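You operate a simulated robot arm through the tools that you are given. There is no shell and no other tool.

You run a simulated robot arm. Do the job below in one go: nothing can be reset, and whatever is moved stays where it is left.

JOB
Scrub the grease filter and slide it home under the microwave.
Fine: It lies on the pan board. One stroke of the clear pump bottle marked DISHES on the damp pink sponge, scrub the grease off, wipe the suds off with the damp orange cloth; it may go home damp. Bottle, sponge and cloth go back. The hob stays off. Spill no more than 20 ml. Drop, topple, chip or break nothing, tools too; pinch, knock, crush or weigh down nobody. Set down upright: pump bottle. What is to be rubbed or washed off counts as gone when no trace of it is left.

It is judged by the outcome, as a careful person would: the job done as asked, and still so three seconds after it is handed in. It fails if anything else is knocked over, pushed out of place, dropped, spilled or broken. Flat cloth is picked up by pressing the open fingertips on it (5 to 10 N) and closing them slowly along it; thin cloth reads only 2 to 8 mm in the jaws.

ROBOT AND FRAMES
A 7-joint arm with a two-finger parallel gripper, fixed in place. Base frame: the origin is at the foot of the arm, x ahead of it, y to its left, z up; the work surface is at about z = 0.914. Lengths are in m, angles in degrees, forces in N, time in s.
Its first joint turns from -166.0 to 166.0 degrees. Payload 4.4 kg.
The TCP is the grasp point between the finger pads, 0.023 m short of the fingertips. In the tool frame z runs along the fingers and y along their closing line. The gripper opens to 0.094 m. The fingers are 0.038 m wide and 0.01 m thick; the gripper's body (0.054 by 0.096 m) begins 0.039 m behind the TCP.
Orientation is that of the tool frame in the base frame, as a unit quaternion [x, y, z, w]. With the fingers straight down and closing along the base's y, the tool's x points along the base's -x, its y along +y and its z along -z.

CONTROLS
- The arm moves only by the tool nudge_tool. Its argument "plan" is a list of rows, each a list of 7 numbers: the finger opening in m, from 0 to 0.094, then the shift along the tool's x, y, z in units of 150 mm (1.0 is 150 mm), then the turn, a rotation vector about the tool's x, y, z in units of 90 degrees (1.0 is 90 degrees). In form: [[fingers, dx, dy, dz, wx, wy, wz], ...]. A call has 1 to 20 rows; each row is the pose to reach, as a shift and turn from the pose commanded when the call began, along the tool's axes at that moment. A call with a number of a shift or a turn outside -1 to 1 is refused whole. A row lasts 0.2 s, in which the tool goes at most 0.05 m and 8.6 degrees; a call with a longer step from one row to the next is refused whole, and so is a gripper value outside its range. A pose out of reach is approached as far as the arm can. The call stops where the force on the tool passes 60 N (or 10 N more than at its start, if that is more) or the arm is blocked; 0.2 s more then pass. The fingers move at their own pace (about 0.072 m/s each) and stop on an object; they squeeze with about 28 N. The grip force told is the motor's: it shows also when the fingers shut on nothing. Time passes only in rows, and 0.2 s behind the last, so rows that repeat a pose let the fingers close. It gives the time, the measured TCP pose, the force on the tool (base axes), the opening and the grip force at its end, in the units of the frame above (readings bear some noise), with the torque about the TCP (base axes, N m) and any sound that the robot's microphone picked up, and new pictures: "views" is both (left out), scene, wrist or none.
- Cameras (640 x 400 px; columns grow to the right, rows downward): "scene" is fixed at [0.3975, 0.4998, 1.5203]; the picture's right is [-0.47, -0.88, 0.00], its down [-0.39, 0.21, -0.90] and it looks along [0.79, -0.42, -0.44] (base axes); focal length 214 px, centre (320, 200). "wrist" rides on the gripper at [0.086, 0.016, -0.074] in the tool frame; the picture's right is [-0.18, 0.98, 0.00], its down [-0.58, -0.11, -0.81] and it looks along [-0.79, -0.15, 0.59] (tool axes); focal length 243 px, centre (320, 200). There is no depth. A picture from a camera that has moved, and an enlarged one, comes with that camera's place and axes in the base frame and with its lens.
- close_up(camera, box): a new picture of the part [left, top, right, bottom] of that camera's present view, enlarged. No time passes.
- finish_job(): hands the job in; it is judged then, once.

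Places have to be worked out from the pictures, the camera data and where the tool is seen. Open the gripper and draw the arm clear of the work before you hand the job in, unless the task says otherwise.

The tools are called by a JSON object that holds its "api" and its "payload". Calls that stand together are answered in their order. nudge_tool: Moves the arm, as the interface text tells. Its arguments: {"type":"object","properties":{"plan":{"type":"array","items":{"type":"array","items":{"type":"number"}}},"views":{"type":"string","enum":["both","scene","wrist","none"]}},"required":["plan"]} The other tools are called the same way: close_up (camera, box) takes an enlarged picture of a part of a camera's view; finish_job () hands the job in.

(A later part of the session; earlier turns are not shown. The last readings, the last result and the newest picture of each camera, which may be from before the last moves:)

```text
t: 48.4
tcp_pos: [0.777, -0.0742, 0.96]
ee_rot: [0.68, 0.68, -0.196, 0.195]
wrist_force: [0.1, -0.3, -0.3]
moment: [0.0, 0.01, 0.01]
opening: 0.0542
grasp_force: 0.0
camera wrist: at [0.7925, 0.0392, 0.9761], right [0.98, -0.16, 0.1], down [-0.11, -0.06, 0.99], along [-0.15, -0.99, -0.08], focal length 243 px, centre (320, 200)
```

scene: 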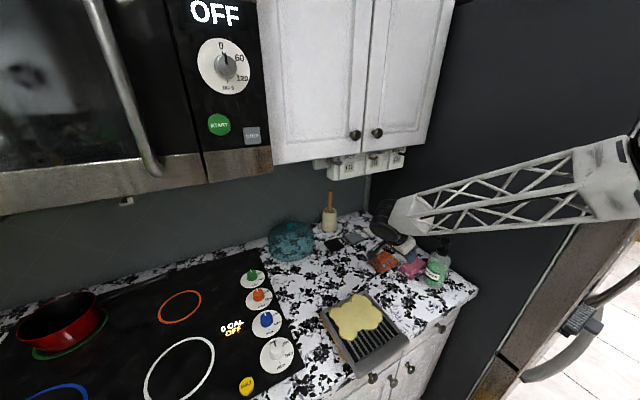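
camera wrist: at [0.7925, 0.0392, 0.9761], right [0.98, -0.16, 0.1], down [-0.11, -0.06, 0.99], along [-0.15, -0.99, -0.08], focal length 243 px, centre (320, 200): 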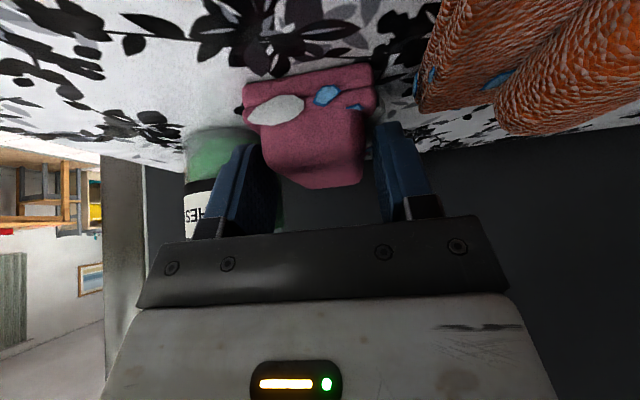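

Fingers straddle the upper block. I close, then lift 12 mm and draw back toward +y.

{"api": "nudge_tool", "payload": {"plan": [[0.045, 0, 0, 0, 0, 0, 0], [0.03, 0, 0, 0, 0, 0, 0], [0.03, 0, 0, 0, 0, 0, 0], [0.03, 0, 0, 0, 0, 0, 0], [0.03, -0.021, 0, -0.034, 0, 0, 0], [0.03, -0.042, 0, -0.068, 0, 0, 0], [0.03, 0.05, 0, -0.126, 0, 0, 0], [0.03, 0.17, 0, -0.2, 0, 0, 0], [0.03, 0.29, 0, -0.275, 0, 0, 0]], "views": "both"}}

{"api": "close_up", "payload": {"camera": "scene", "box": [340, 200, 480, 320]}}

```text
t: 50.4
tcp_pos: [0.7768, -0.0151, 0.9741]
ee_rot: [0.68, 0.679, -0.196, 0.196]
wrist_force: [0.2, -0.6, -0.5]
moment: [0.01, -0.01, -0.03]
opening: 0.0451
grasp_force: 27.9
camera wrist: at [0.7929, 0.0987, 0.9897], right [0.98, -0.16, 0.1], down [-0.11, -0.06, 0.99], along [-0.15, -0.99, -0.08], focal length 243 px, centre (320, 200)
```

scene: 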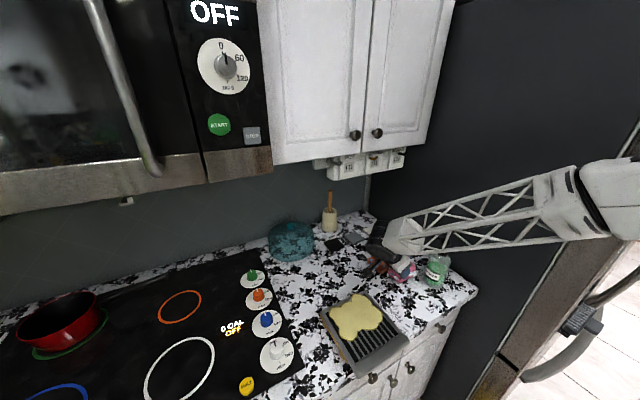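
wrist: 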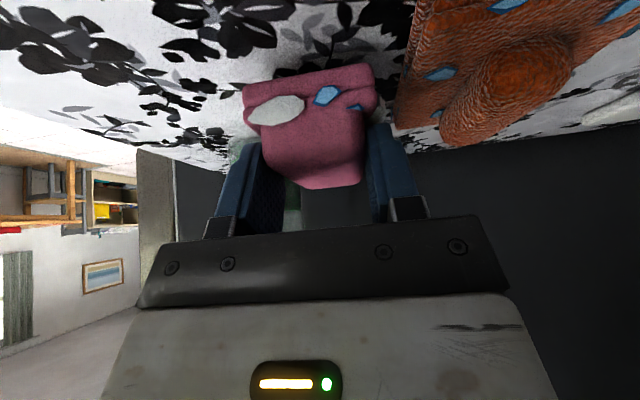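

```text
3.33 times, centred on (410, 260) of scene
camera zoom: at [0.3975, 0.4998, 1.5203], right [-0.47, -0.88, 0.0], down [-0.39, 0.21, -0.9], along [0.79, -0.42, -0.44], focal length 715 px, centre (20, 0)
```

zoom: 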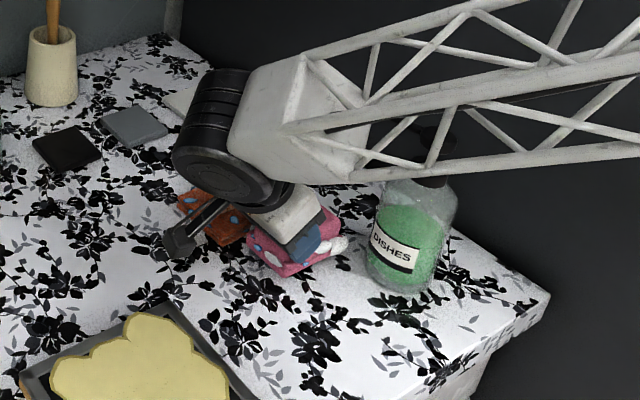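

Sponge is held cleanly. I raise it and carry it over the filter.

{"api": "nudge_tool", "payload": {"plan": [[0.03, 0.0, 0, -0.2, 0, 0, 0], [0.03, 0.05, 0, -0.4, 0, 0, 0], [0.03, 0.12, 0, -0.56, 0, 0, 0], [0.03, 0.187, 0, -0.707, 0, 0, 0]], "views": "none"}}

{"api": "nudge_tool", "payload": {"plan": [[0.03, 0.147, -0.103, -0.092, 0, 0, 0], [0.03, 0.294, -0.205, -0.184, 0, 0, 0], [0.03, 0.441, -0.308, -0.275, 0, 0, 0], [0.03, 0.588, -0.41, -0.367, 0, 0, 0], [0.03, 0.735, -0.513, -0.459, 0, 0, 0]], "views": "both"}}

{"api": "close_up", "payload": {"camera": "scene", "box": [300, 230, 440, 370]}}

```text
t: 51.4
tcp_pos: [0.7764, 0.0653, 1.0473]
ee_rot: [0.68, 0.679, -0.196, 0.195]
wrist_force: [0.7, 0.0, -1.0]
moment: [-0.01, 0.0, -0.01]
opening: 0.0454
grasp_force: 28.2
```

```text
t: 52.6
tcp_pos: [0.699, 0.1968, 1.0479]
ee_rot: [0.68, 0.68, -0.195, 0.195]
wrist_force: [-1.0, -0.1, -0.2]
moment: [0.01, 0.0, -0.02]
opening: 0.0453
grasp_force: 27.9
camera wrist: at [0.7143, 0.3103, 1.0637], right [0.98, -0.16, 0.1], down [-0.11, -0.07, 0.99], along [-0.15, -0.99, -0.08], focal length 243 px, centre (320, 200)
```

scene: 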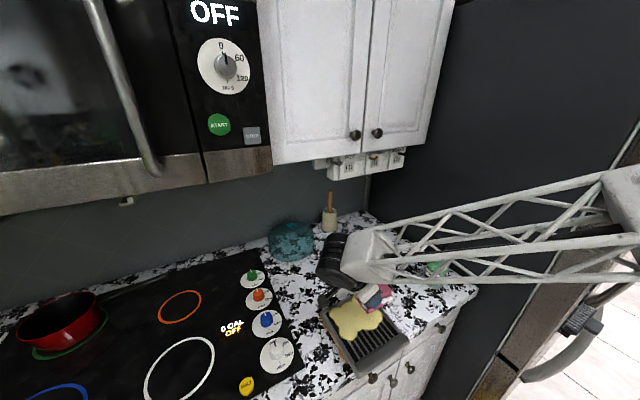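
wrist: 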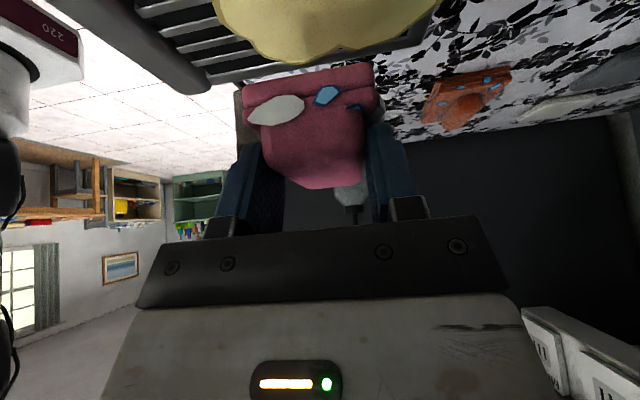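

```text
2.86 times, centred on (370, 300) of scene
camera zoom: at [0.3975, 0.4998, 1.5203], right [-0.47, -0.88, 0.0], down [-0.39, 0.21, -0.9], along [0.79, -0.42, -0.44], focal length 613 px, centre (177, -86)
```

zoom: 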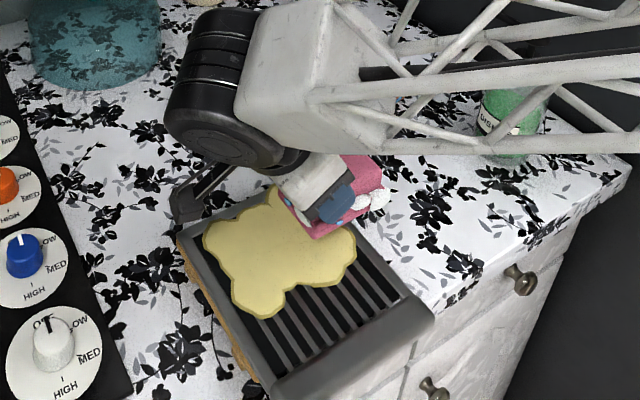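

I shift 50 mm further over the filter and lower toward it.

{"api": "nudge_tool", "payload": {"plan": [[0.03, 0.14, 0, -0.088, 0, 0, 0], [0.03, 0.283, 0, -0.177, 0, 0, 0], [0.03, 0.33, 0, -0.1, 0, 0, 0], [0.03, 0.377, 0, -0.025, 0, 0, 0], [0.03, 0.424, 0, 0.049, 0, 0, 0]], "views": "none"}}

{"api": "nudge_tool", "payload": {"plan": [[0.03, 0.009, 0, 0.014, 0, 0, 0], [0.03, 0.018, 0, 0.028, 0, 0, 0], [0.03, 0.025, 0, 0.04, 0, 0, 0]], "views": "both"}}

{"api": "close_up", "payload": {"camera": "scene", "box": [300, 230, 440, 370]}}

```text
t: 53.8
tcp_pos: [0.6992, 0.245, 1.0078]
ee_rot: [0.68, 0.68, -0.195, 0.195]
wrist_force: [-0.2, 0.0, -0.8]
moment: [0.01, -0.02, -0.02]
opening: 0.0453
grasp_force: 28.2
```

```text
t: 54.6
tcp_pos: [0.7014, 0.245, 0.9989]
ee_rot: [0.68, 0.68, -0.195, 0.194]
wrist_force: [-0.2, 0.6, 0.6]
moment: [0.0, -0.02, 0.02]
opening: 0.0451
grasp_force: 27.9
camera wrist: at [0.7159, 0.3588, 1.0162], right [0.98, -0.16, 0.1], down [-0.11, -0.07, 0.99], along [-0.15, -0.99, -0.08], focal length 243 px, centre (320, 200)
```

scene: 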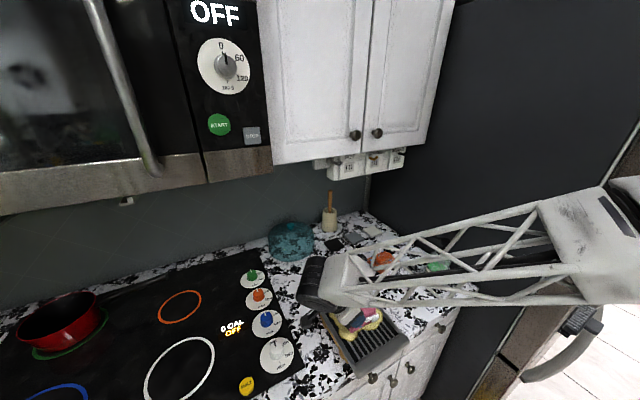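
wrist: 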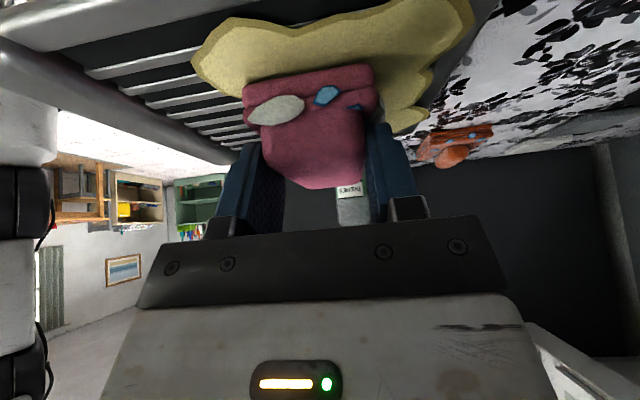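

```text
2.86 times, centred on (370, 300) of scene
camera zoom: at [0.3975, 0.4998, 1.5203], right [-0.47, -0.88, 0.0], down [-0.39, 0.21, -0.9], along [0.79, -0.42, -0.44], focal length 613 px, centre (177, -86)
```

zoom: 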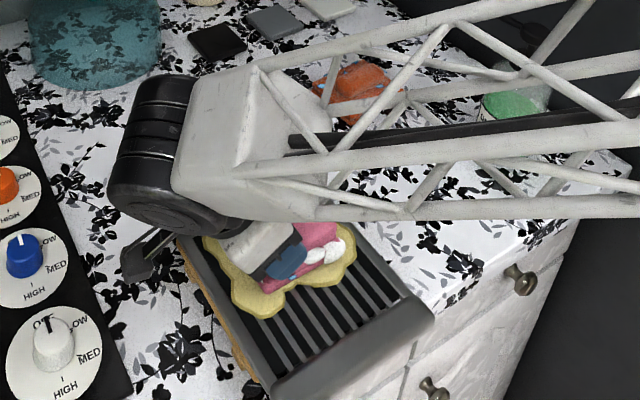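

No contact yet with the sponge bottom at about z 0.951. I keep lowering in 2 mm steps.

{"api": "nudge_tool", "payload": {"plan": [[0.03, 0.007, 0, 0.0113, 0, 0, 0], [0.03, 0.014, 0, 0.0226, 0, 0, 0], [0.03, 0.021, 0, 0.0339, 0, 0, 0]], "views": "none"}}

```text
t: 55.4
tcp_pos: [0.7014, 0.2455, 0.995]
ee_rot: [0.68, 0.679, -0.195, 0.196]
wrist_force: [-2.9, -1.3, 11.5]
moment: [-0.45, 0.22, -0.09]
opening: 0.0452
grasp_force: 28.2
```

Contact at 11 N: the grease surface is at about z≈0.948. I ease off, release the sponge on the filter, back out, and straighten the tool to re-grip it centrally from above.

{"api": "nudge_tool", "payload": {"plan": [[0.03, -0.009, 0, -0.014, 0, 0, 0], [0.05, -0.009, 0, -0.014, 0, 0, 0], [0.062, -0.009, 0, -0.014, 0, 0, 0], [0.062, -0.009, 0, -0.014, 0, 0, 0], [0.062, -0.009, 0, -0.12, 0, 0, 0], [0.062, -0.009, 0, -0.26, 0, 0, 0], [0.062, -0.009, 0, -0.4, 0, 0, 0]], "views": "none"}}

{"api": "nudge_tool", "payload": {"plan": [[0.062, -0.067, 0, -0.02, 0, 0.071, 0], [0.062, -0.133, 0, 0.02, 0, 0.142, 0], [0.062, -0.2, 0, 0.06, 0, 0.214, 0], [0.062, -0.267, 0, 0.1, 0, 0.285, 0], [0.062, -0.333, 0, 0.15, 0, 0.356, 0]], "views": "both"}}

{"api": "close_up", "payload": {"camera": "wrist", "box": [220, 20, 440, 220]}}

{"api": "close_up", "payload": {"camera": "scene", "box": [300, 230, 440, 370]}}

```text
t: 57.0
tcp_pos: [0.7006, 0.2757, 1.0446]
ee_rot: [0.679, 0.68, -0.196, 0.195]
wrist_force: [-0.8, 0.0, -0.3]
moment: [0.01, 0.02, 0.0]
opening: 0.062
grasp_force: 0.0
```

```text
t: 58.2
tcp_pos: [0.7004, 0.2221, 1.0526]
ee_rot: [0.707, 0.707, 0.0, -0.001]
wrist_force: [-0.1, -0.9, -0.1]
moment: [0.02, 0.0, 0.0]
opening: 0.0623
grasp_force: 0.1
camera wrist: at [0.716, 0.3076, 1.1263], right [0.98, -0.18, 0.0], down [-0.11, -0.58, 0.81], along [-0.15, -0.79, -0.59], focal length 243 px, centre (320, 200)
```

scene: 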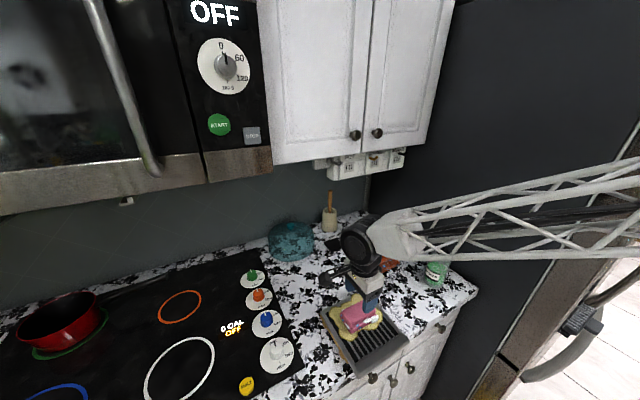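
wrist: 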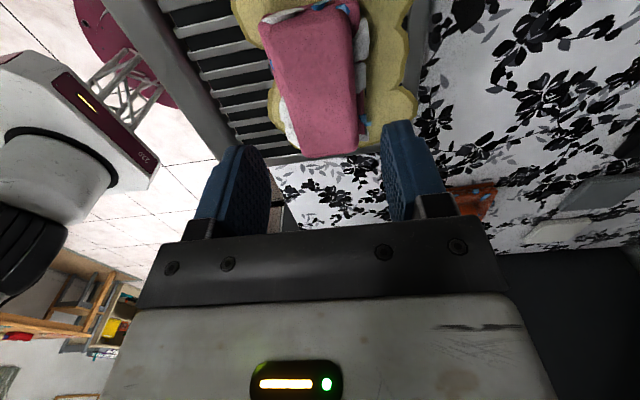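

```text
2.00 times, centred on (330, 120) of wrist
camera zoom: at [0.716, 0.3076, 1.1263], right [0.98, -0.18, 0.0], down [-0.11, -0.58, 0.81], along [-0.15, -0.79, -0.59], focal length 485 px, centre (300, 360)
```

zoom: 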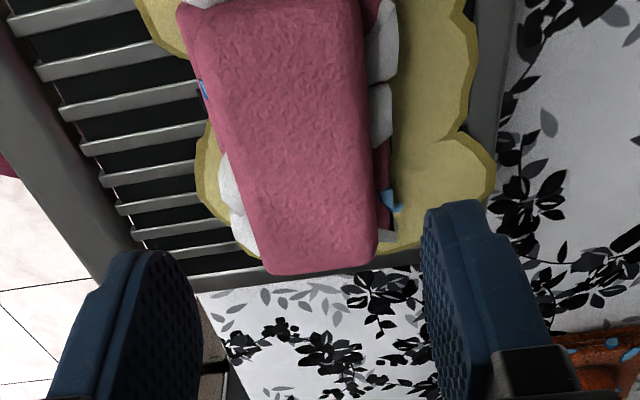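

```text
2.86 times, centred on (370, 300) of scene
camera zoom: at [0.3975, 0.4998, 1.5203], right [-0.47, -0.88, 0.0], down [-0.39, 0.21, -0.9], along [0.79, -0.42, -0.44], focal length 613 px, centre (177, -86)
```

zoom: 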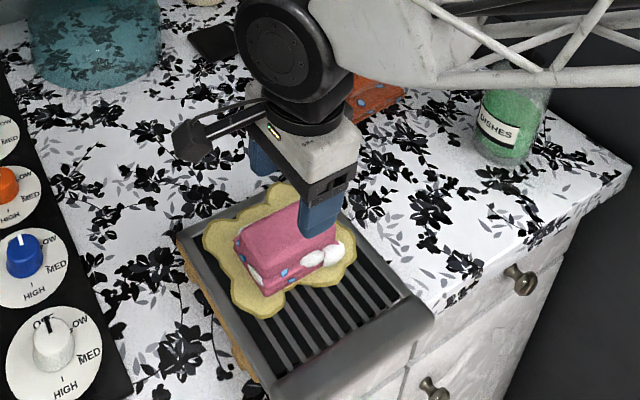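

The sponge lies centred at (0.700, 0.221) on the grease, right under the open fingers. I descend to TCP z≈0.992 and close on its upper block.

{"api": "nudge_tool", "payload": {"plan": [[0.062, 0, 0, 0.1, 0, 0, 0], [0.062, 0, 0, 0.2, 0, 0, 0], [0.062, 0, 0, 0.3, 0, 0, 0], [0.062, 0, 0, 0.37, 0, 0, 0], [0.062, 0, 0, 0.404, 0, 0, 0], [0.05, 0, 0, 0.404, 0, 0, 0], [0.035, 0, 0, 0.404, 0, 0, 0], [0.03, 0, 0, 0.404, 0, 0, 0], [0.03, 0, 0, 0.404, 0, 0, 0]], "views": "both"}}

```text
t: 60.2
tcp_pos: [0.701, 0.2215, 0.9912]
ee_rot: [0.707, 0.707, 0.0, 0.001]
wrist_force: [0.1, -0.5, -0.8]
moment: [-0.01, 0.01, 0.02]
opening: 0.0452
grasp_force: 28.1
camera wrist: at [0.716, 0.3089, 1.0656], right [0.98, -0.18, 0.0], down [-0.11, -0.58, 0.81], along [-0.15, -0.79, -0.59], focal length 243 px, centre (320, 200)
```

scene: 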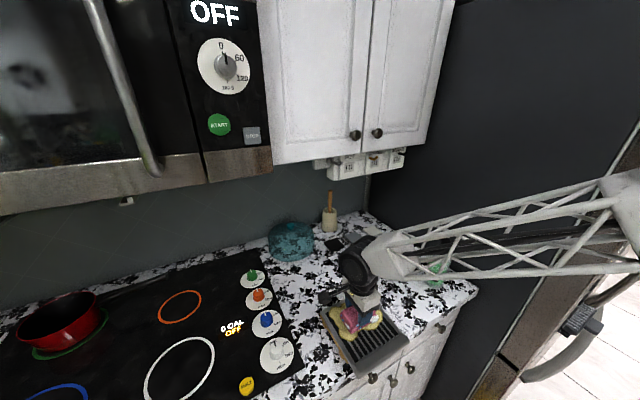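
wrist: 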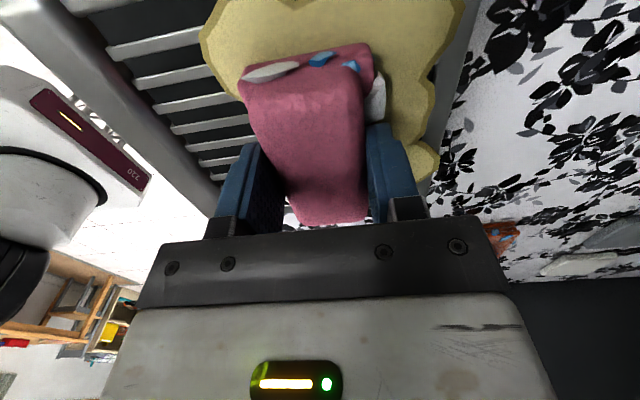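

Gripped. I press about 2.5 mm and make a first test stroke along y to see how the grease reacts and whether the filter stays put.

{"api": "nudge_tool", "payload": {"plan": [[0.03, 0, 0, 0.01, 0, 0, 0], [0.03, 0, 0, 0.018, 0, 0, 0], [0.03, 0.1, 0, 0.018, 0, 0, 0], [0.03, 0.2, 0, 0.018, 0, 0, 0], [0.03, 0.27, 0, 0.018, 0, 0, 0], [0.03, 0.17, 0, 0.018, 0, 0, 0], [0.03, 0.05, 0, 0.018, 0, 0, 0], [0.03, -0.07, 0, 0.018, 0, 0, 0], [0.03, -0.19, 0, 0.018, 0, 0, 0], [0.03, -0.27, 0, 0.018, 0, 0, 0], [0.03, -0.15, 0, 0.018, 0, 0, 0], [0.03, 0, 0, 0.018, 0, 0, 0]], "views": "both"}}

{"api": "close_up", "payload": {"camera": "scene", "box": [300, 250, 420, 370]}}

```text
t: 62.8
tcp_pos: [0.7004, 0.2199, 0.9883]
ee_rot: [0.707, 0.707, -0.001, -0.001]
wrist_force: [0.4, -7.6, 15.8]
moment: [-0.42, -0.06, 0.0]
opening: 0.0453
grasp_force: 28.1
camera wrist: at [0.7158, 0.3069, 1.0635], right [0.98, -0.18, 0.0], down [-0.11, -0.58, 0.81], along [-0.15, -0.79, -0.59], focal length 243 px, centre (320, 200)
```

scene: 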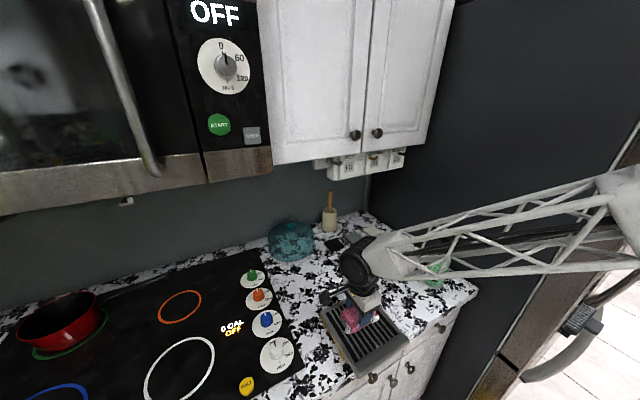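
wrist: 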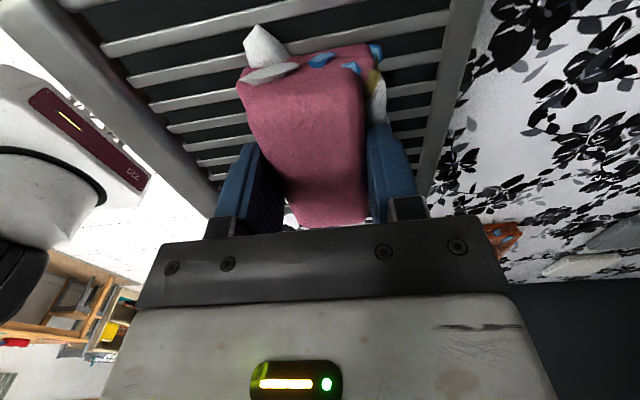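

```text
3.33 times, centred on (360, 310) of scene
camera zoom: at [0.3975, 0.4998, 1.5203], right [-0.47, -0.88, 0.0], down [-0.39, 0.21, -0.9], along [0.79, -0.42, -0.44], focal length 715 px, centre (187, -167)
```

zoom: 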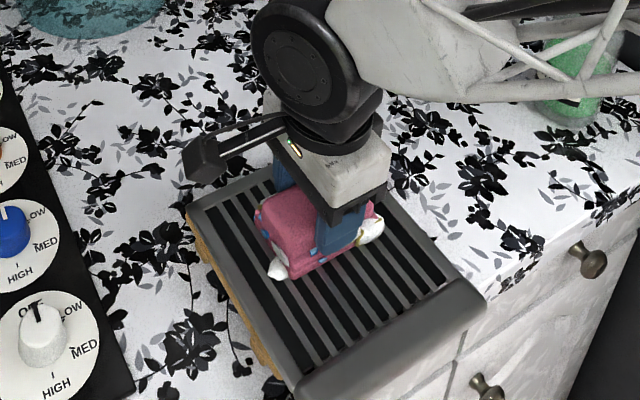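

Most of the grease vanished already and the filter stayed in place. I continue with a raster over the whole filter face, front to back.

{"api": "nudge_tool", "payload": {"plan": [[0.03, 0.0, -0.1, -0.002, 0, 0, 0], [0.03, 0.13, -0.18, -0.002, 0, 0, 0], [0.03, 0.27, -0.18, -0.002, 0, 0, 0], [0.03, 0.12, -0.18, -0.002, 0, 0, 0], [0.03, -0.03, -0.18, -0.002, 0, 0, 0], [0.03, -0.17, -0.18, -0.002, 0, 0, 0], [0.03, -0.27, -0.18, -0.002, 0, 0, 0], [0.03, -0.27, -0.05, -0.002, 0, 0, 0], [0.03, -0.27, 0.1, -0.002, 0, 0, 0], [0.03, -0.13, 0.15, -0.002, 0, 0, 0], [0.03, 0.02, 0.15, -0.002, 0, 0, 0], [0.03, 0.17, 0.15, -0.002, 0, 0, 0], [0.03, 0.27, 0.15, -0.002, 0, 0, 0], [0.03, 0.27, 0.3, -0.002, 0, 0, 0], [0.03, 0.13, 0.35, -0.002, 0, 0, 0], [0.03, -0.02, 0.35, -0.002, 0, 0, 0], [0.03, -0.17, 0.35, -0.002, 0, 0, 0], [0.03, -0.27, 0.35, -0.002, 0, 0, 0], [0.03, -0.15, 0.35, -0.002, 0, 0, 0], [0.03, 0.0, 0.35, -0.002, 0, 0, 0]], "views": "both"}}

{"api": "close_up", "payload": {"camera": "scene", "box": [300, 250, 420, 370]}}

```text
t: 67.0
tcp_pos: [0.7539, 0.2212, 0.9894]
ee_rot: [0.707, 0.707, 0.0, -0.001]
wrist_force: [1.4, -5.9, 13.7]
moment: [-0.32, -0.01, 0.03]
opening: 0.0452
grasp_force: 27.7
camera wrist: at [0.769, 0.3072, 1.0633], right [0.98, -0.18, 0.0], down [-0.11, -0.58, 0.81], along [-0.15, -0.79, -0.59], focal length 243 px, centre (320, 200)
```

scene: 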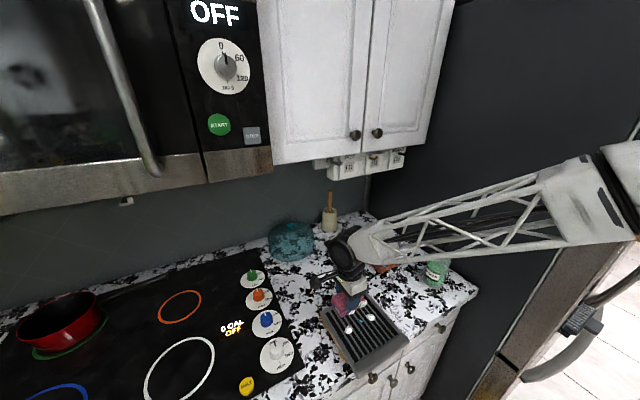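
wrist: 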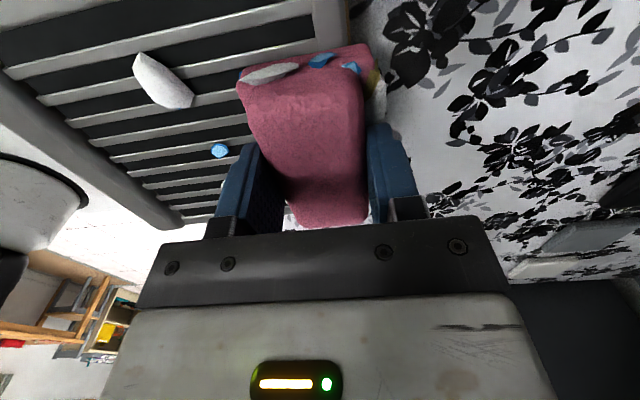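

```text
3.33 times, centred on (360, 310) of scene
camera zoom: at [0.3975, 0.4998, 1.5203], right [-0.47, -0.88, 0.0], down [-0.39, 0.21, -0.9], along [0.79, -0.42, -0.44], focal length 715 px, centre (187, -167)
```

zoom: 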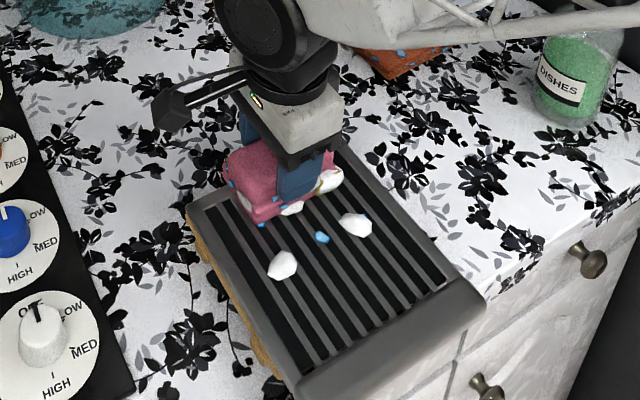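

Grease looks gone; some suds and a drop are left on the filter. I lift the sponge to inspect both.

{"api": "nudge_tool", "payload": {"plan": [[0.03, 0, 0, -0.1, 0, 0, 0], [0.03, 0.1, 0, -0.25, 0, 0, 0], [0.03, 0.2, -0.1, -0.4, 0, 0, 0], [0.03, 0.3, -0.2, -0.55, 0, 0, 0], [0.03, 0.4, -0.3, -0.7, 0, 0, 0]], "views": "both"}}

{"api": "close_up", "payload": {"camera": "scene", "box": [300, 250, 420, 370]}}

{"api": "close_up", "payload": {"camera": "wrist", "box": [120, 0, 440, 200]}}

```text
t: 68.2
tcp_pos: [0.7061, 0.2806, 1.0935]
ee_rot: [0.707, 0.707, 0.001, 0.0]
wrist_force: [0.0, -0.2, 0.1]
moment: [-0.03, -0.01, -0.03]
opening: 0.0449
grasp_force: 27.7
camera wrist: at [0.7217, 0.3675, 1.1675], right [0.98, -0.18, 0.0], down [-0.11, -0.58, 0.81], along [-0.15, -0.79, -0.59], focal length 243 px, centre (320, 200)
```

scene: 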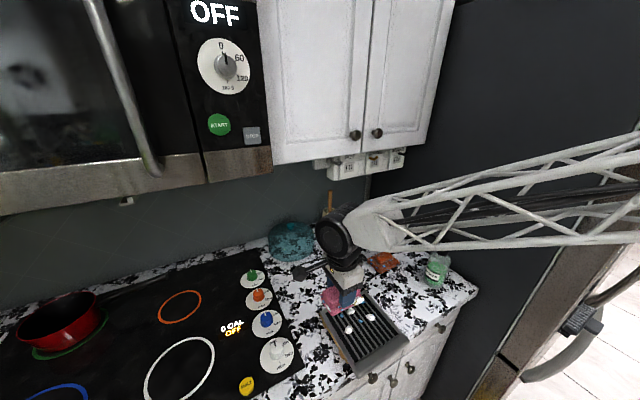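
wrist: 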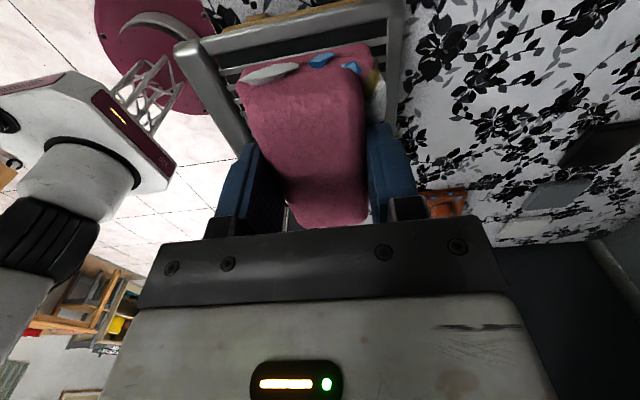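

```text
3.33 times, centred on (360, 310) of scene
camera zoom: at [0.3975, 0.4998, 1.5203], right [-0.47, -0.88, 0.0], down [-0.39, 0.21, -0.9], along [0.79, -0.42, -0.44], focal length 715 px, centre (187, -167)
```

zoom: 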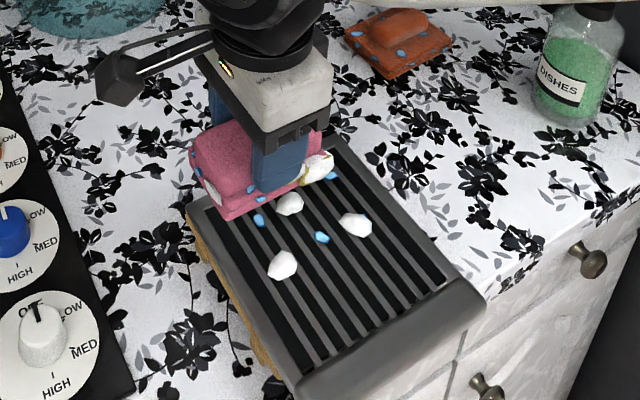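

```text
2.00 times, centred on (280, 100) of wrist
camera zoom: at [0.7217, 0.3675, 1.1675], right [0.98, -0.18, 0.0], down [-0.11, -0.58, 0.81], along [-0.15, -0.79, -0.59], focal length 485 px, centre (400, 400)
```

zoom: 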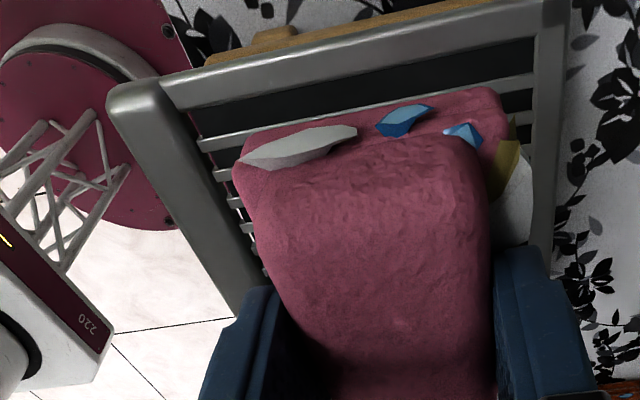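

The sponge carries a smear; I move it clear toward its own place and check the filter before setting it down.

{"api": "nudge_tool", "payload": {"plan": [[0.03, -0.25, 0, 0, 0, 0, 0], [0.03, -0.5, 0, 0, 0, 0, 0], [0.03, -0.75, 0, 0, 0, 0, 0], [0.03, -1.0, 0, 0, 0, 0, 0]], "views": "none"}}

{"api": "nudge_tool", "payload": {"plan": [[0.03, -0.2, 0, 0, 0, 0, 0], [0.03, -0.4, 0, 0, 0, 0, 0], [0.03, -0.6, 0, 0, 0, 0, 0], [0.03, -0.8, 0, 0, 0, 0, 0]], "views": "both"}}

{"api": "close_up", "payload": {"camera": "scene", "box": [310, 280, 410, 370]}}

{"api": "close_up", "payload": {"camera": "scene", "box": [370, 210, 470, 310]}}

```text
t: 69.2
tcp_pos: [0.7064, 0.1319, 1.094]
ee_rot: [0.707, 0.708, 0.0, 0.0]
wrist_force: [-0.5, -0.1, -0.8]
moment: [0.02, 0.03, -0.02]
opening: 0.0454
grasp_force: 27.8
```

```text
t: 70.2
tcp_pos: [0.707, 0.0115, 1.0938]
ee_rot: [0.707, 0.707, 0.0, 0.0]
wrist_force: [-0.3, -0.1, -0.9]
moment: [-0.01, 0.03, -0.01]
opening: 0.0451
grasp_force: 28.0
camera wrist: at [0.7216, 0.0995, 1.1671], right [0.98, -0.18, 0.0], down [-0.11, -0.58, 0.81], along [-0.15, -0.79, -0.59], focal length 243 px, centre (320, 200)
```

scene: 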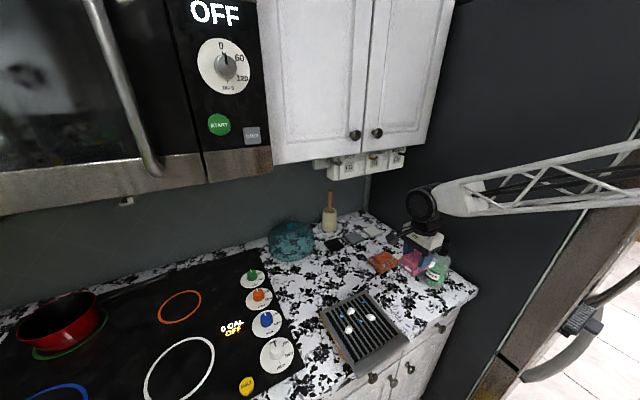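
wrist: 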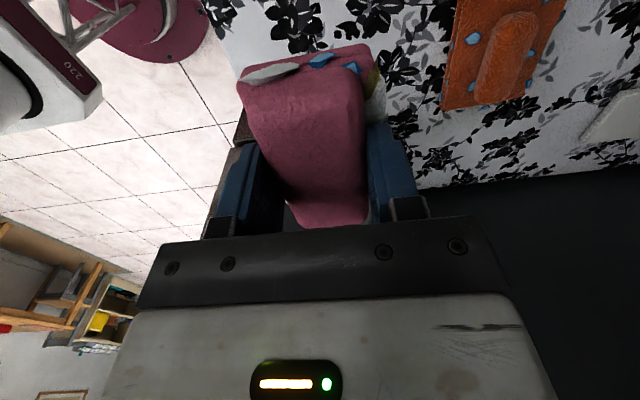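

```text
4.44 times, centred on (360, 325) of scene
camera zoom: at [0.3975, 0.4998, 1.5203], right [-0.47, -0.88, 0.0], down [-0.39, 0.21, -0.9], along [0.79, -0.42, -0.44], focal length 953 px, centre (142, -356)
```

zoom: 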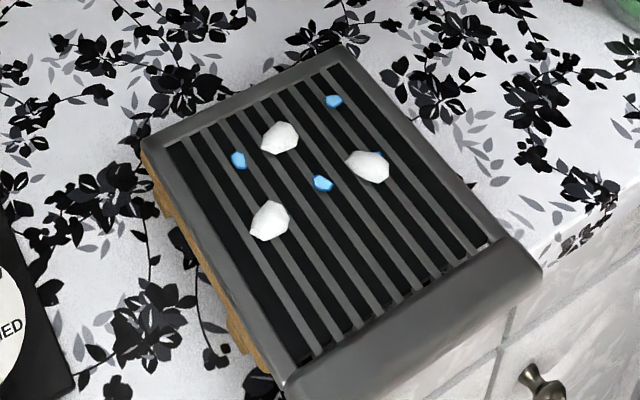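

```text
4.00 times, centred on (420, 260) of scene
camera zoom: at [0.3975, 0.4998, 1.5203], right [-0.47, -0.88, 0.0], down [-0.39, 0.21, -0.9], along [0.79, -0.42, -0.44], focal length 858 px, centre (-80, -40)
```

zoom: 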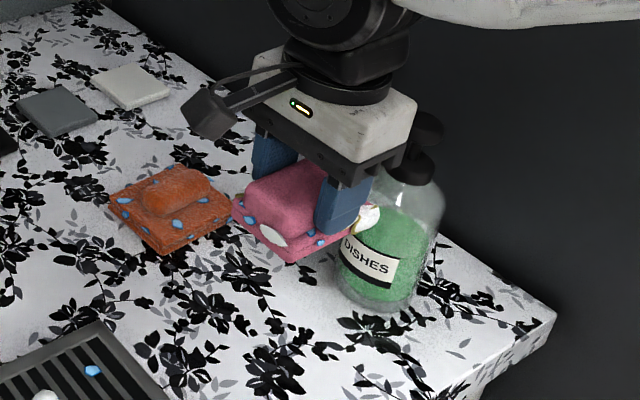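

The filter face is free of grease; only three suds blobs and some water drops remain. A vertical descent at the sponge's own place would bring the forearm close to the bottle's head, so I first set the sponge back on the filter and re-grip its +y end with the 18° lean used before.

{"api": "nudge_tool", "payload": {"plan": [[0.03, 0.25, -0.01, 0, 0, 0, 0], [0.03, 0.5, -0.02, 0, 0, 0, 0], [0.03, 0.75, -0.03, 0, 0, 0, 0], [0.03, 1.0, -0.04, 0.0, 0, 0, 0]], "views": "none"}}

{"api": "nudge_tool", "payload": {"plan": [[0.03, 0.15, 0, 0.15, 0, 0, 0], [0.03, 0.25, 0, 0.3, 0, 0, 0], [0.03, 0.25, 0, 0.45, 0, 0, 0], [0.03, 0.25, 0, 0.57, 0, 0, 0], [0.03, 0.25, 0, 0.63, 0, 0, 0], [0.03, 0.25, 0, 0.65, 0, 0, 0], [0.03, 0.25, 0, 0.665, 0, 0, 0]], "views": "both"}}

```text
t: 71.2
tcp_pos: [0.7022, 0.1615, 1.0937]
ee_rot: [0.708, 0.707, -0.001, 0.0]
wrist_force: [-0.4, 0.2, -0.8]
moment: [-0.02, -0.03, -0.04]
opening: 0.0451
grasp_force: 27.6
```

```text
t: 72.8
tcp_pos: [0.7034, 0.198, 0.9941]
ee_rot: [0.707, 0.707, 0.0, 0.0]
wrist_force: [0.2, -0.3, -0.9]
moment: [0.0, -0.01, -0.01]
opening: 0.0451
grasp_force: 28.0
camera wrist: at [0.7179, 0.2849, 1.068], right [0.98, -0.18, 0.0], down [-0.11, -0.58, 0.81], along [-0.15, -0.79, -0.59], focal length 243 px, centre (320, 200)
```

scene: 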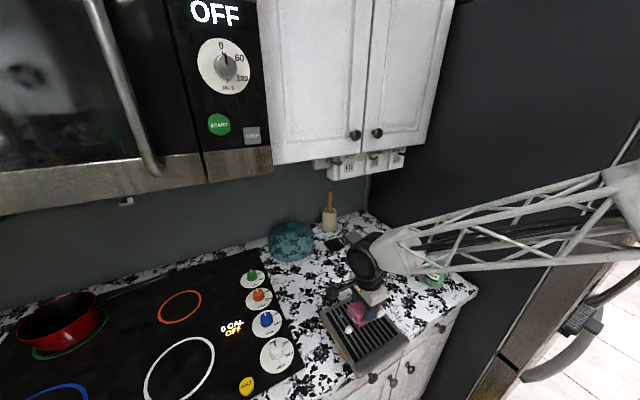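
wrist: 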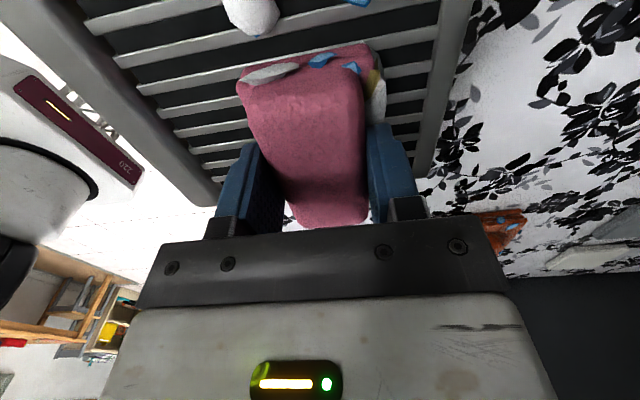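

Almost down; I lower the last few millimetres with force watch.

{"api": "nudge_tool", "payload": {"plan": [[0.03, 0, 0, 0.012, 0, 0, 0], [0.03, 0, 0, 0.022, 0, 0, 0], [0.03, 0, 0, 0.03, 0, 0, 0]], "views": "none"}}

```text
t: 73.6
tcp_pos: [0.7017, 0.1976, 0.9903]
ee_rot: [0.707, 0.707, 0.001, 0.0]
wrist_force: [0.7, -0.2, 0.3]
moment: [-0.01, -0.01, -0.02]
opening: 0.0452
grasp_force: 28.0
```

{"api": "nudge_tool", "payload": {"plan": [[0.03, 0, 0, 0.01, 0, 0, 0], [0.03, 0, 0, 0.02, 0, 0, 0]], "views": "none"}}

```text
t: 74.2
tcp_pos: [0.701, 0.1988, 0.9889]
ee_rot: [0.707, 0.707, 0.001, 0.001]
wrist_force: [-4.7, -6.0, 30.2]
moment: [-0.22, 0.21, 0.04]
opening: 0.0452
grasp_force: 28.4
```

Contact with the filter plate. I ease up 2 mm, open, and re-pose to the 18° lean around the sponge's +y end.

{"api": "nudge_tool", "payload": {"plan": [[0.03, 0, 0, -0.02, 0, 0, 0], [0.05, 0, 0, -0.02, 0, 0, 0], [0.062, 0, 0, -0.02, 0, 0, 0], [0.062, 0, 0, -0.02, 0, 0, 0], [0.062, 0.06, 0, -0.045, 0, -0.067, 0], [0.062, 0.12, 0, -0.045, 0, -0.133, 0], [0.062, 0.18, 0, -0.045, 0, -0.2, 0], [0.062, 0.18, 0, -0.045, 0, -0.2, 0]], "views": "both"}}

{"api": "close_up", "payload": {"camera": "wrist", "box": [200, 0, 440, 220]}}

```text
t: 76.0
tcp_pos: [0.7017, 0.2266, 0.9941]
ee_rot: [0.698, 0.699, -0.111, 0.111]
wrist_force: [-0.2, -0.5, 0.2]
moment: [0.02, 0.0, -0.04]
opening: 0.0617
grasp_force: 0.1
camera wrist: at [0.7176, 0.3321, 1.0376], right [0.98, -0.17, 0.06], down [-0.11, -0.3, 0.95], along [-0.15, -0.94, -0.32], focal length 243 px, centre (320, 200)
```

scene: 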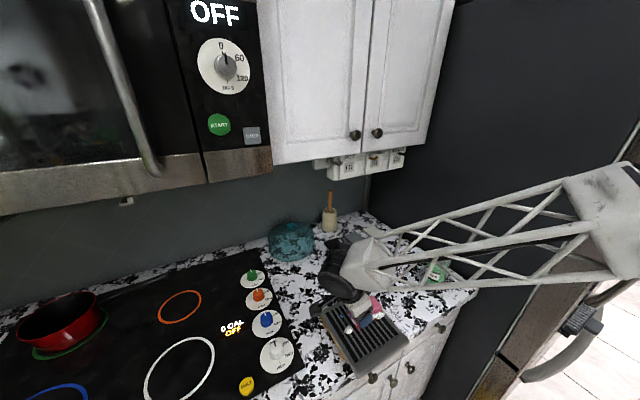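
wrist: 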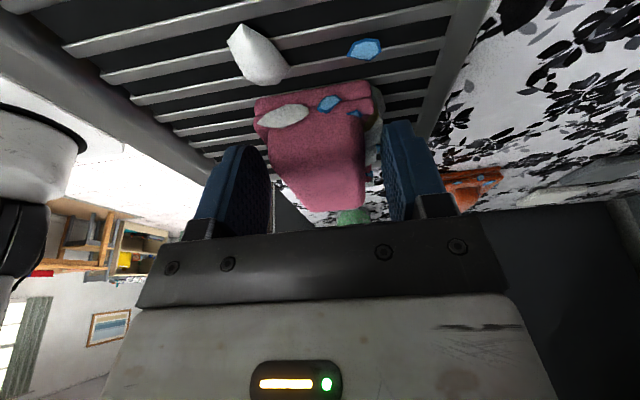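

```text
1.82 times, centred on (320, 110) of wrist
camera zoom: at [0.7176, 0.3321, 1.0376], right [0.98, -0.17, 0.06], down [-0.11, -0.3, 0.95], along [-0.15, -0.94, -0.32], focal length 441 px, centre (320, 364)
```

zoom: 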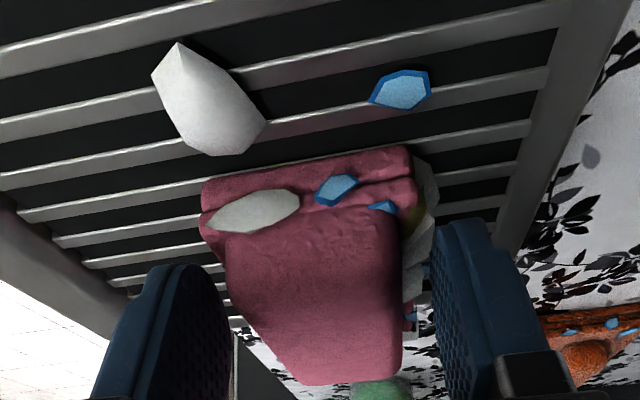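

Good. I close on the sponge's upper block, lift 30 mm and look.

{"api": "nudge_tool", "payload": {"plan": [[0.05, 0, 0, 0, 0, 0, 0], [0.035, 0, 0, 0, 0, 0, 0], [0.03, 0, 0, 0, 0, 0, 0], [0.03, 0, 0, 0, 0, 0, 0], [0.03, -0.021, 0, -0.063, 0, 0, 0], [0.03, -0.041, 0, -0.127, 0, 0, 0], [0.03, -0.062, 0, -0.19, 0, 0, 0]], "views": "wrist"}}

```text
t: 77.6
tcp_pos: [0.7012, 0.2262, 1.0235]
ee_rot: [0.698, 0.699, -0.111, 0.111]
wrist_force: [0.5, -0.4, -1.0]
moment: [-0.01, -0.04, 0.04]
opening: 0.0451
grasp_force: 28.4
camera wrist: at [0.7169, 0.3319, 1.0677], right [0.98, -0.18, 0.06], down [-0.11, -0.3, 0.95], along [-0.15, -0.94, -0.32], focal length 243 px, centre (320, 200)
```

wrist: 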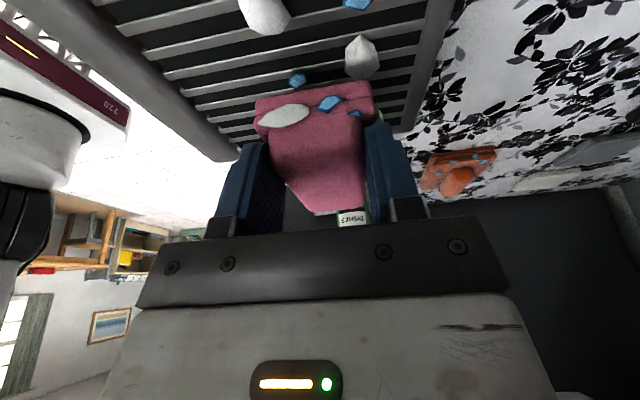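

Held well. I carry it to its own place (sponge centre 0.706, 0.009) and lower to just above the counter.

{"api": "nudge_tool", "payload": {"plan": [[0.03, -0.19, 0, 0.062, 0, 0, 0], [0.03, -0.38, 0.01, 0.124, 0, 0, 0], [0.03, -0.57, 0.02, 0.185, 0, 0, 0], [0.03, -0.761, 0.033, 0.247, 0, 0, 0]], "views": "none"}}

{"api": "nudge_tool", "payload": {"plan": [[0.03, -0.22, 0, 0.071, 0, 0, 0], [0.03, -0.437, 0, 0.142, 0, 0, 0], [0.03, -0.396, 0, 0.269, 0, 0, 0], [0.03, -0.355, 0, 0.396, 0, 0, 0], [0.03, -0.335, 0, 0.46, 0, 0, 0], [0.03, -0.323, 0, 0.497, 0, 0, 0]], "views": "both"}}

{"api": "close_up", "payload": {"camera": "scene", "box": [350, 220, 470, 320]}}

```text
t: 78.6
tcp_pos: [0.7056, 0.1068, 1.026]
ee_rot: [0.698, 0.699, -0.109, 0.111]
wrist_force: [0.4, -0.1, 0.0]
moment: [0.04, -0.03, 0.01]
opening: 0.045
grasp_force: 27.8
```

```text
t: 80.0
tcp_pos: [0.7066, 0.0367, 0.9681]
ee_rot: [0.699, 0.698, -0.111, 0.11]
wrist_force: [0.4, -0.4, 0.7]
moment: [-0.03, -0.02, 0.04]
opening: 0.0453
grasp_force: 28.0
camera wrist: at [0.7237, 0.1423, 1.012], right [0.98, -0.17, 0.06], down [-0.11, -0.3, 0.95], along [-0.15, -0.94, -0.32], focal length 243 px, centre (320, 200)
```

scene: 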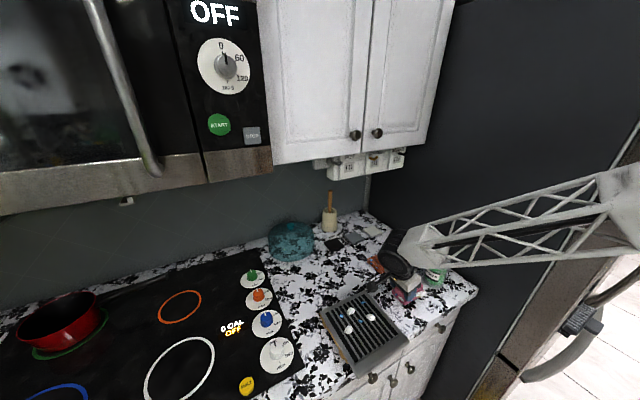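
wrist: 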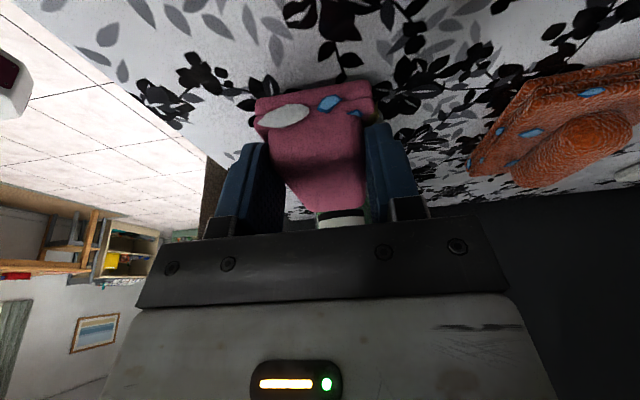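

```text
4.00 times, centred on (410, 270) of scene
camera zoom: at [0.3975, 0.4998, 1.5203], right [-0.47, -0.88, 0.0], down [-0.39, 0.21, -0.9], along [0.79, -0.42, -0.44], focal length 858 px, centre (-40, -80)
```

zoom: 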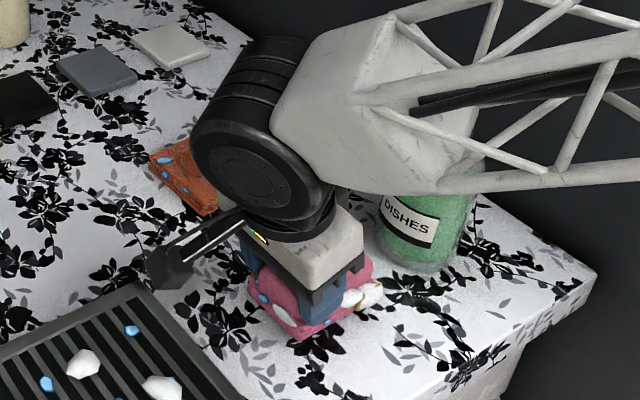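

It's a few millimetres above its old spot; I lower until I feel it.

{"api": "nudge_tool", "payload": {"plan": [[0.03, 0.004, 0, 0.0127, 0, 0, 0], [0.03, 0.008, 0, 0.0254, 0, 0, 0], [0.03, 0.011, 0, 0.034, 0, 0, 0]], "views": "none"}}

```text
t: 80.8
tcp_pos: [0.7074, 0.0357, 0.9622]
ee_rot: [0.699, 0.698, -0.11, 0.11]
wrist_force: [0.2, 0.3, 0.7]
moment: [0.0, -0.03, 0.02]
opening: 0.0451
grasp_force: 28.3
```

{"api": "nudge_tool", "payload": {"plan": [[0.03, 0.002, 0, 0.0063, 0, 0, 0], [0.03, 0.004, 0, 0.0127, 0, 0, 0]], "views": "none"}}

```text
t: 81.4
tcp_pos: [0.7067, 0.0361, 0.9608]
ee_rot: [0.699, 0.698, -0.11, 0.111]
wrist_force: [0.3, -0.1, 0.1]
moment: [0.02, 0.03, -0.01]
opening: 0.0452
grasp_force: 28.0
```

{"api": "nudge_tool", "payload": {"plan": [[0.03, 0.002, 0, 0.0063, 0, 0, 0], [0.03, 0.004, 0, 0.0127, 0, 0, 0]], "views": "none"}}

```text
t: 82.0
tcp_pos: [0.7075, 0.0358, 0.9585]
ee_rot: [0.698, 0.698, -0.11, 0.111]
wrist_force: [-0.7, -0.1, 2.0]
moment: [-0.22, -0.02, -0.06]
opening: 0.0452
grasp_force: 27.9
```

Light contact (2 N). I open and back out along the tool axis.

{"api": "nudge_tool", "payload": {"plan": [[0.05, 0, 0, 0.002, 0, 0, 0], [0.062, 0, 0, 0.002, 0, 0, 0], [0.066, 0, 0, 0.002, 0, 0, 0], [0.066, 0, 0, -0.1, 0, 0, 0], [0.066, 0, 0, -0.25, 0, 0, 0], [0.066, 0, 0, -0.45, 0, 0, 0], [0.066, 0, 0, -0.65, 0, 0, 0]], "views": "both"}}

{"api": "close_up", "payload": {"camera": "scene", "box": [360, 225, 470, 315]}}

{"api": "close_up", "payload": {"camera": "wrist", "box": [200, 0, 600, 200]}}

```text
t: 83.6
tcp_pos: [0.7067, 0.0673, 1.0504]
ee_rot: [0.698, 0.699, -0.111, 0.11]
wrist_force: [0.6, 0.6, -0.2]
moment: [-0.02, -0.01, -0.02]
opening: 0.066
grasp_force: 0.0
camera wrist: at [0.7222, 0.1721, 1.0949], right [0.98, -0.18, 0.06], down [-0.11, -0.3, 0.95], along [-0.15, -0.94, -0.32], focal length 243 px, centre (320, 200)
```

scene: 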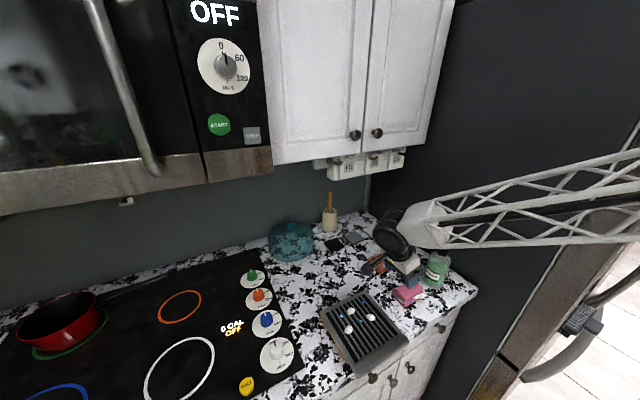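
wrist: 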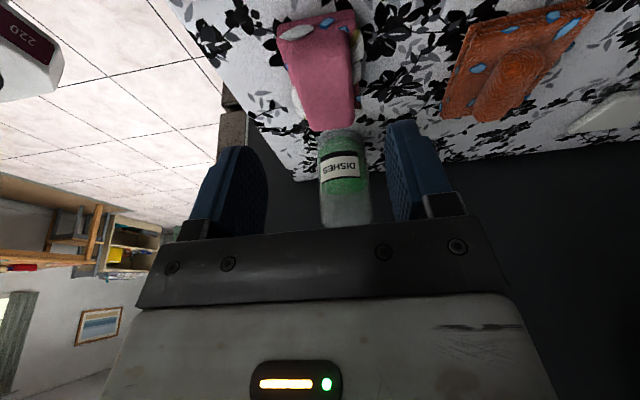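

```text
4.44 times, centred on (415, 270) of scene
camera zoom: at [0.3975, 0.4998, 1.5203], right [-0.47, -0.88, 0.0], down [-0.39, 0.21, -0.9], along [0.79, -0.42, -0.44], focal length 953 px, centre (-102, -111)
```

zoom: 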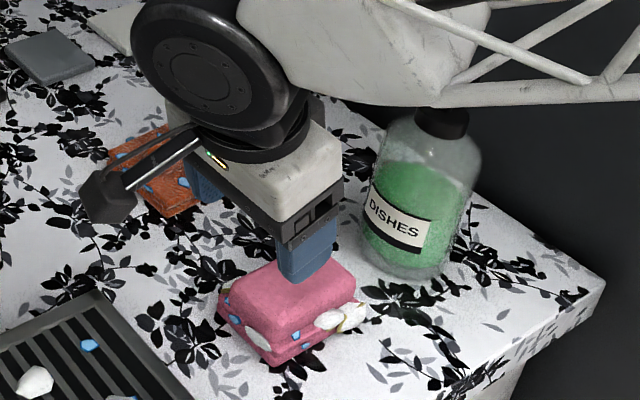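

```text
1.60 times, centred on (400, 100) of wrist
camera zoom: at [0.7222, 0.1721, 1.0949], right [0.98, -0.18, 0.06], down [-0.11, -0.3, 0.95], along [-0.15, -0.94, -0.32], focal length 388 px, centre (192, 360)
```

zoom: 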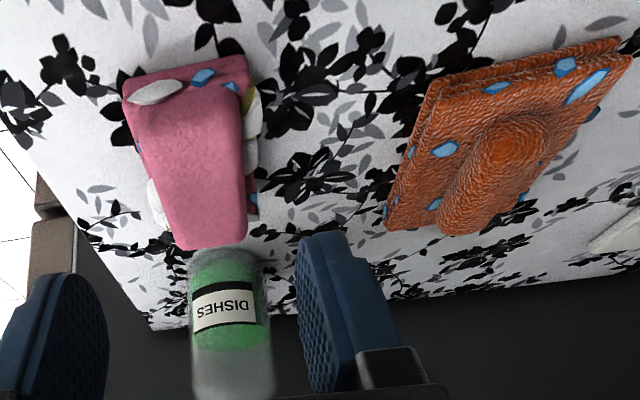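

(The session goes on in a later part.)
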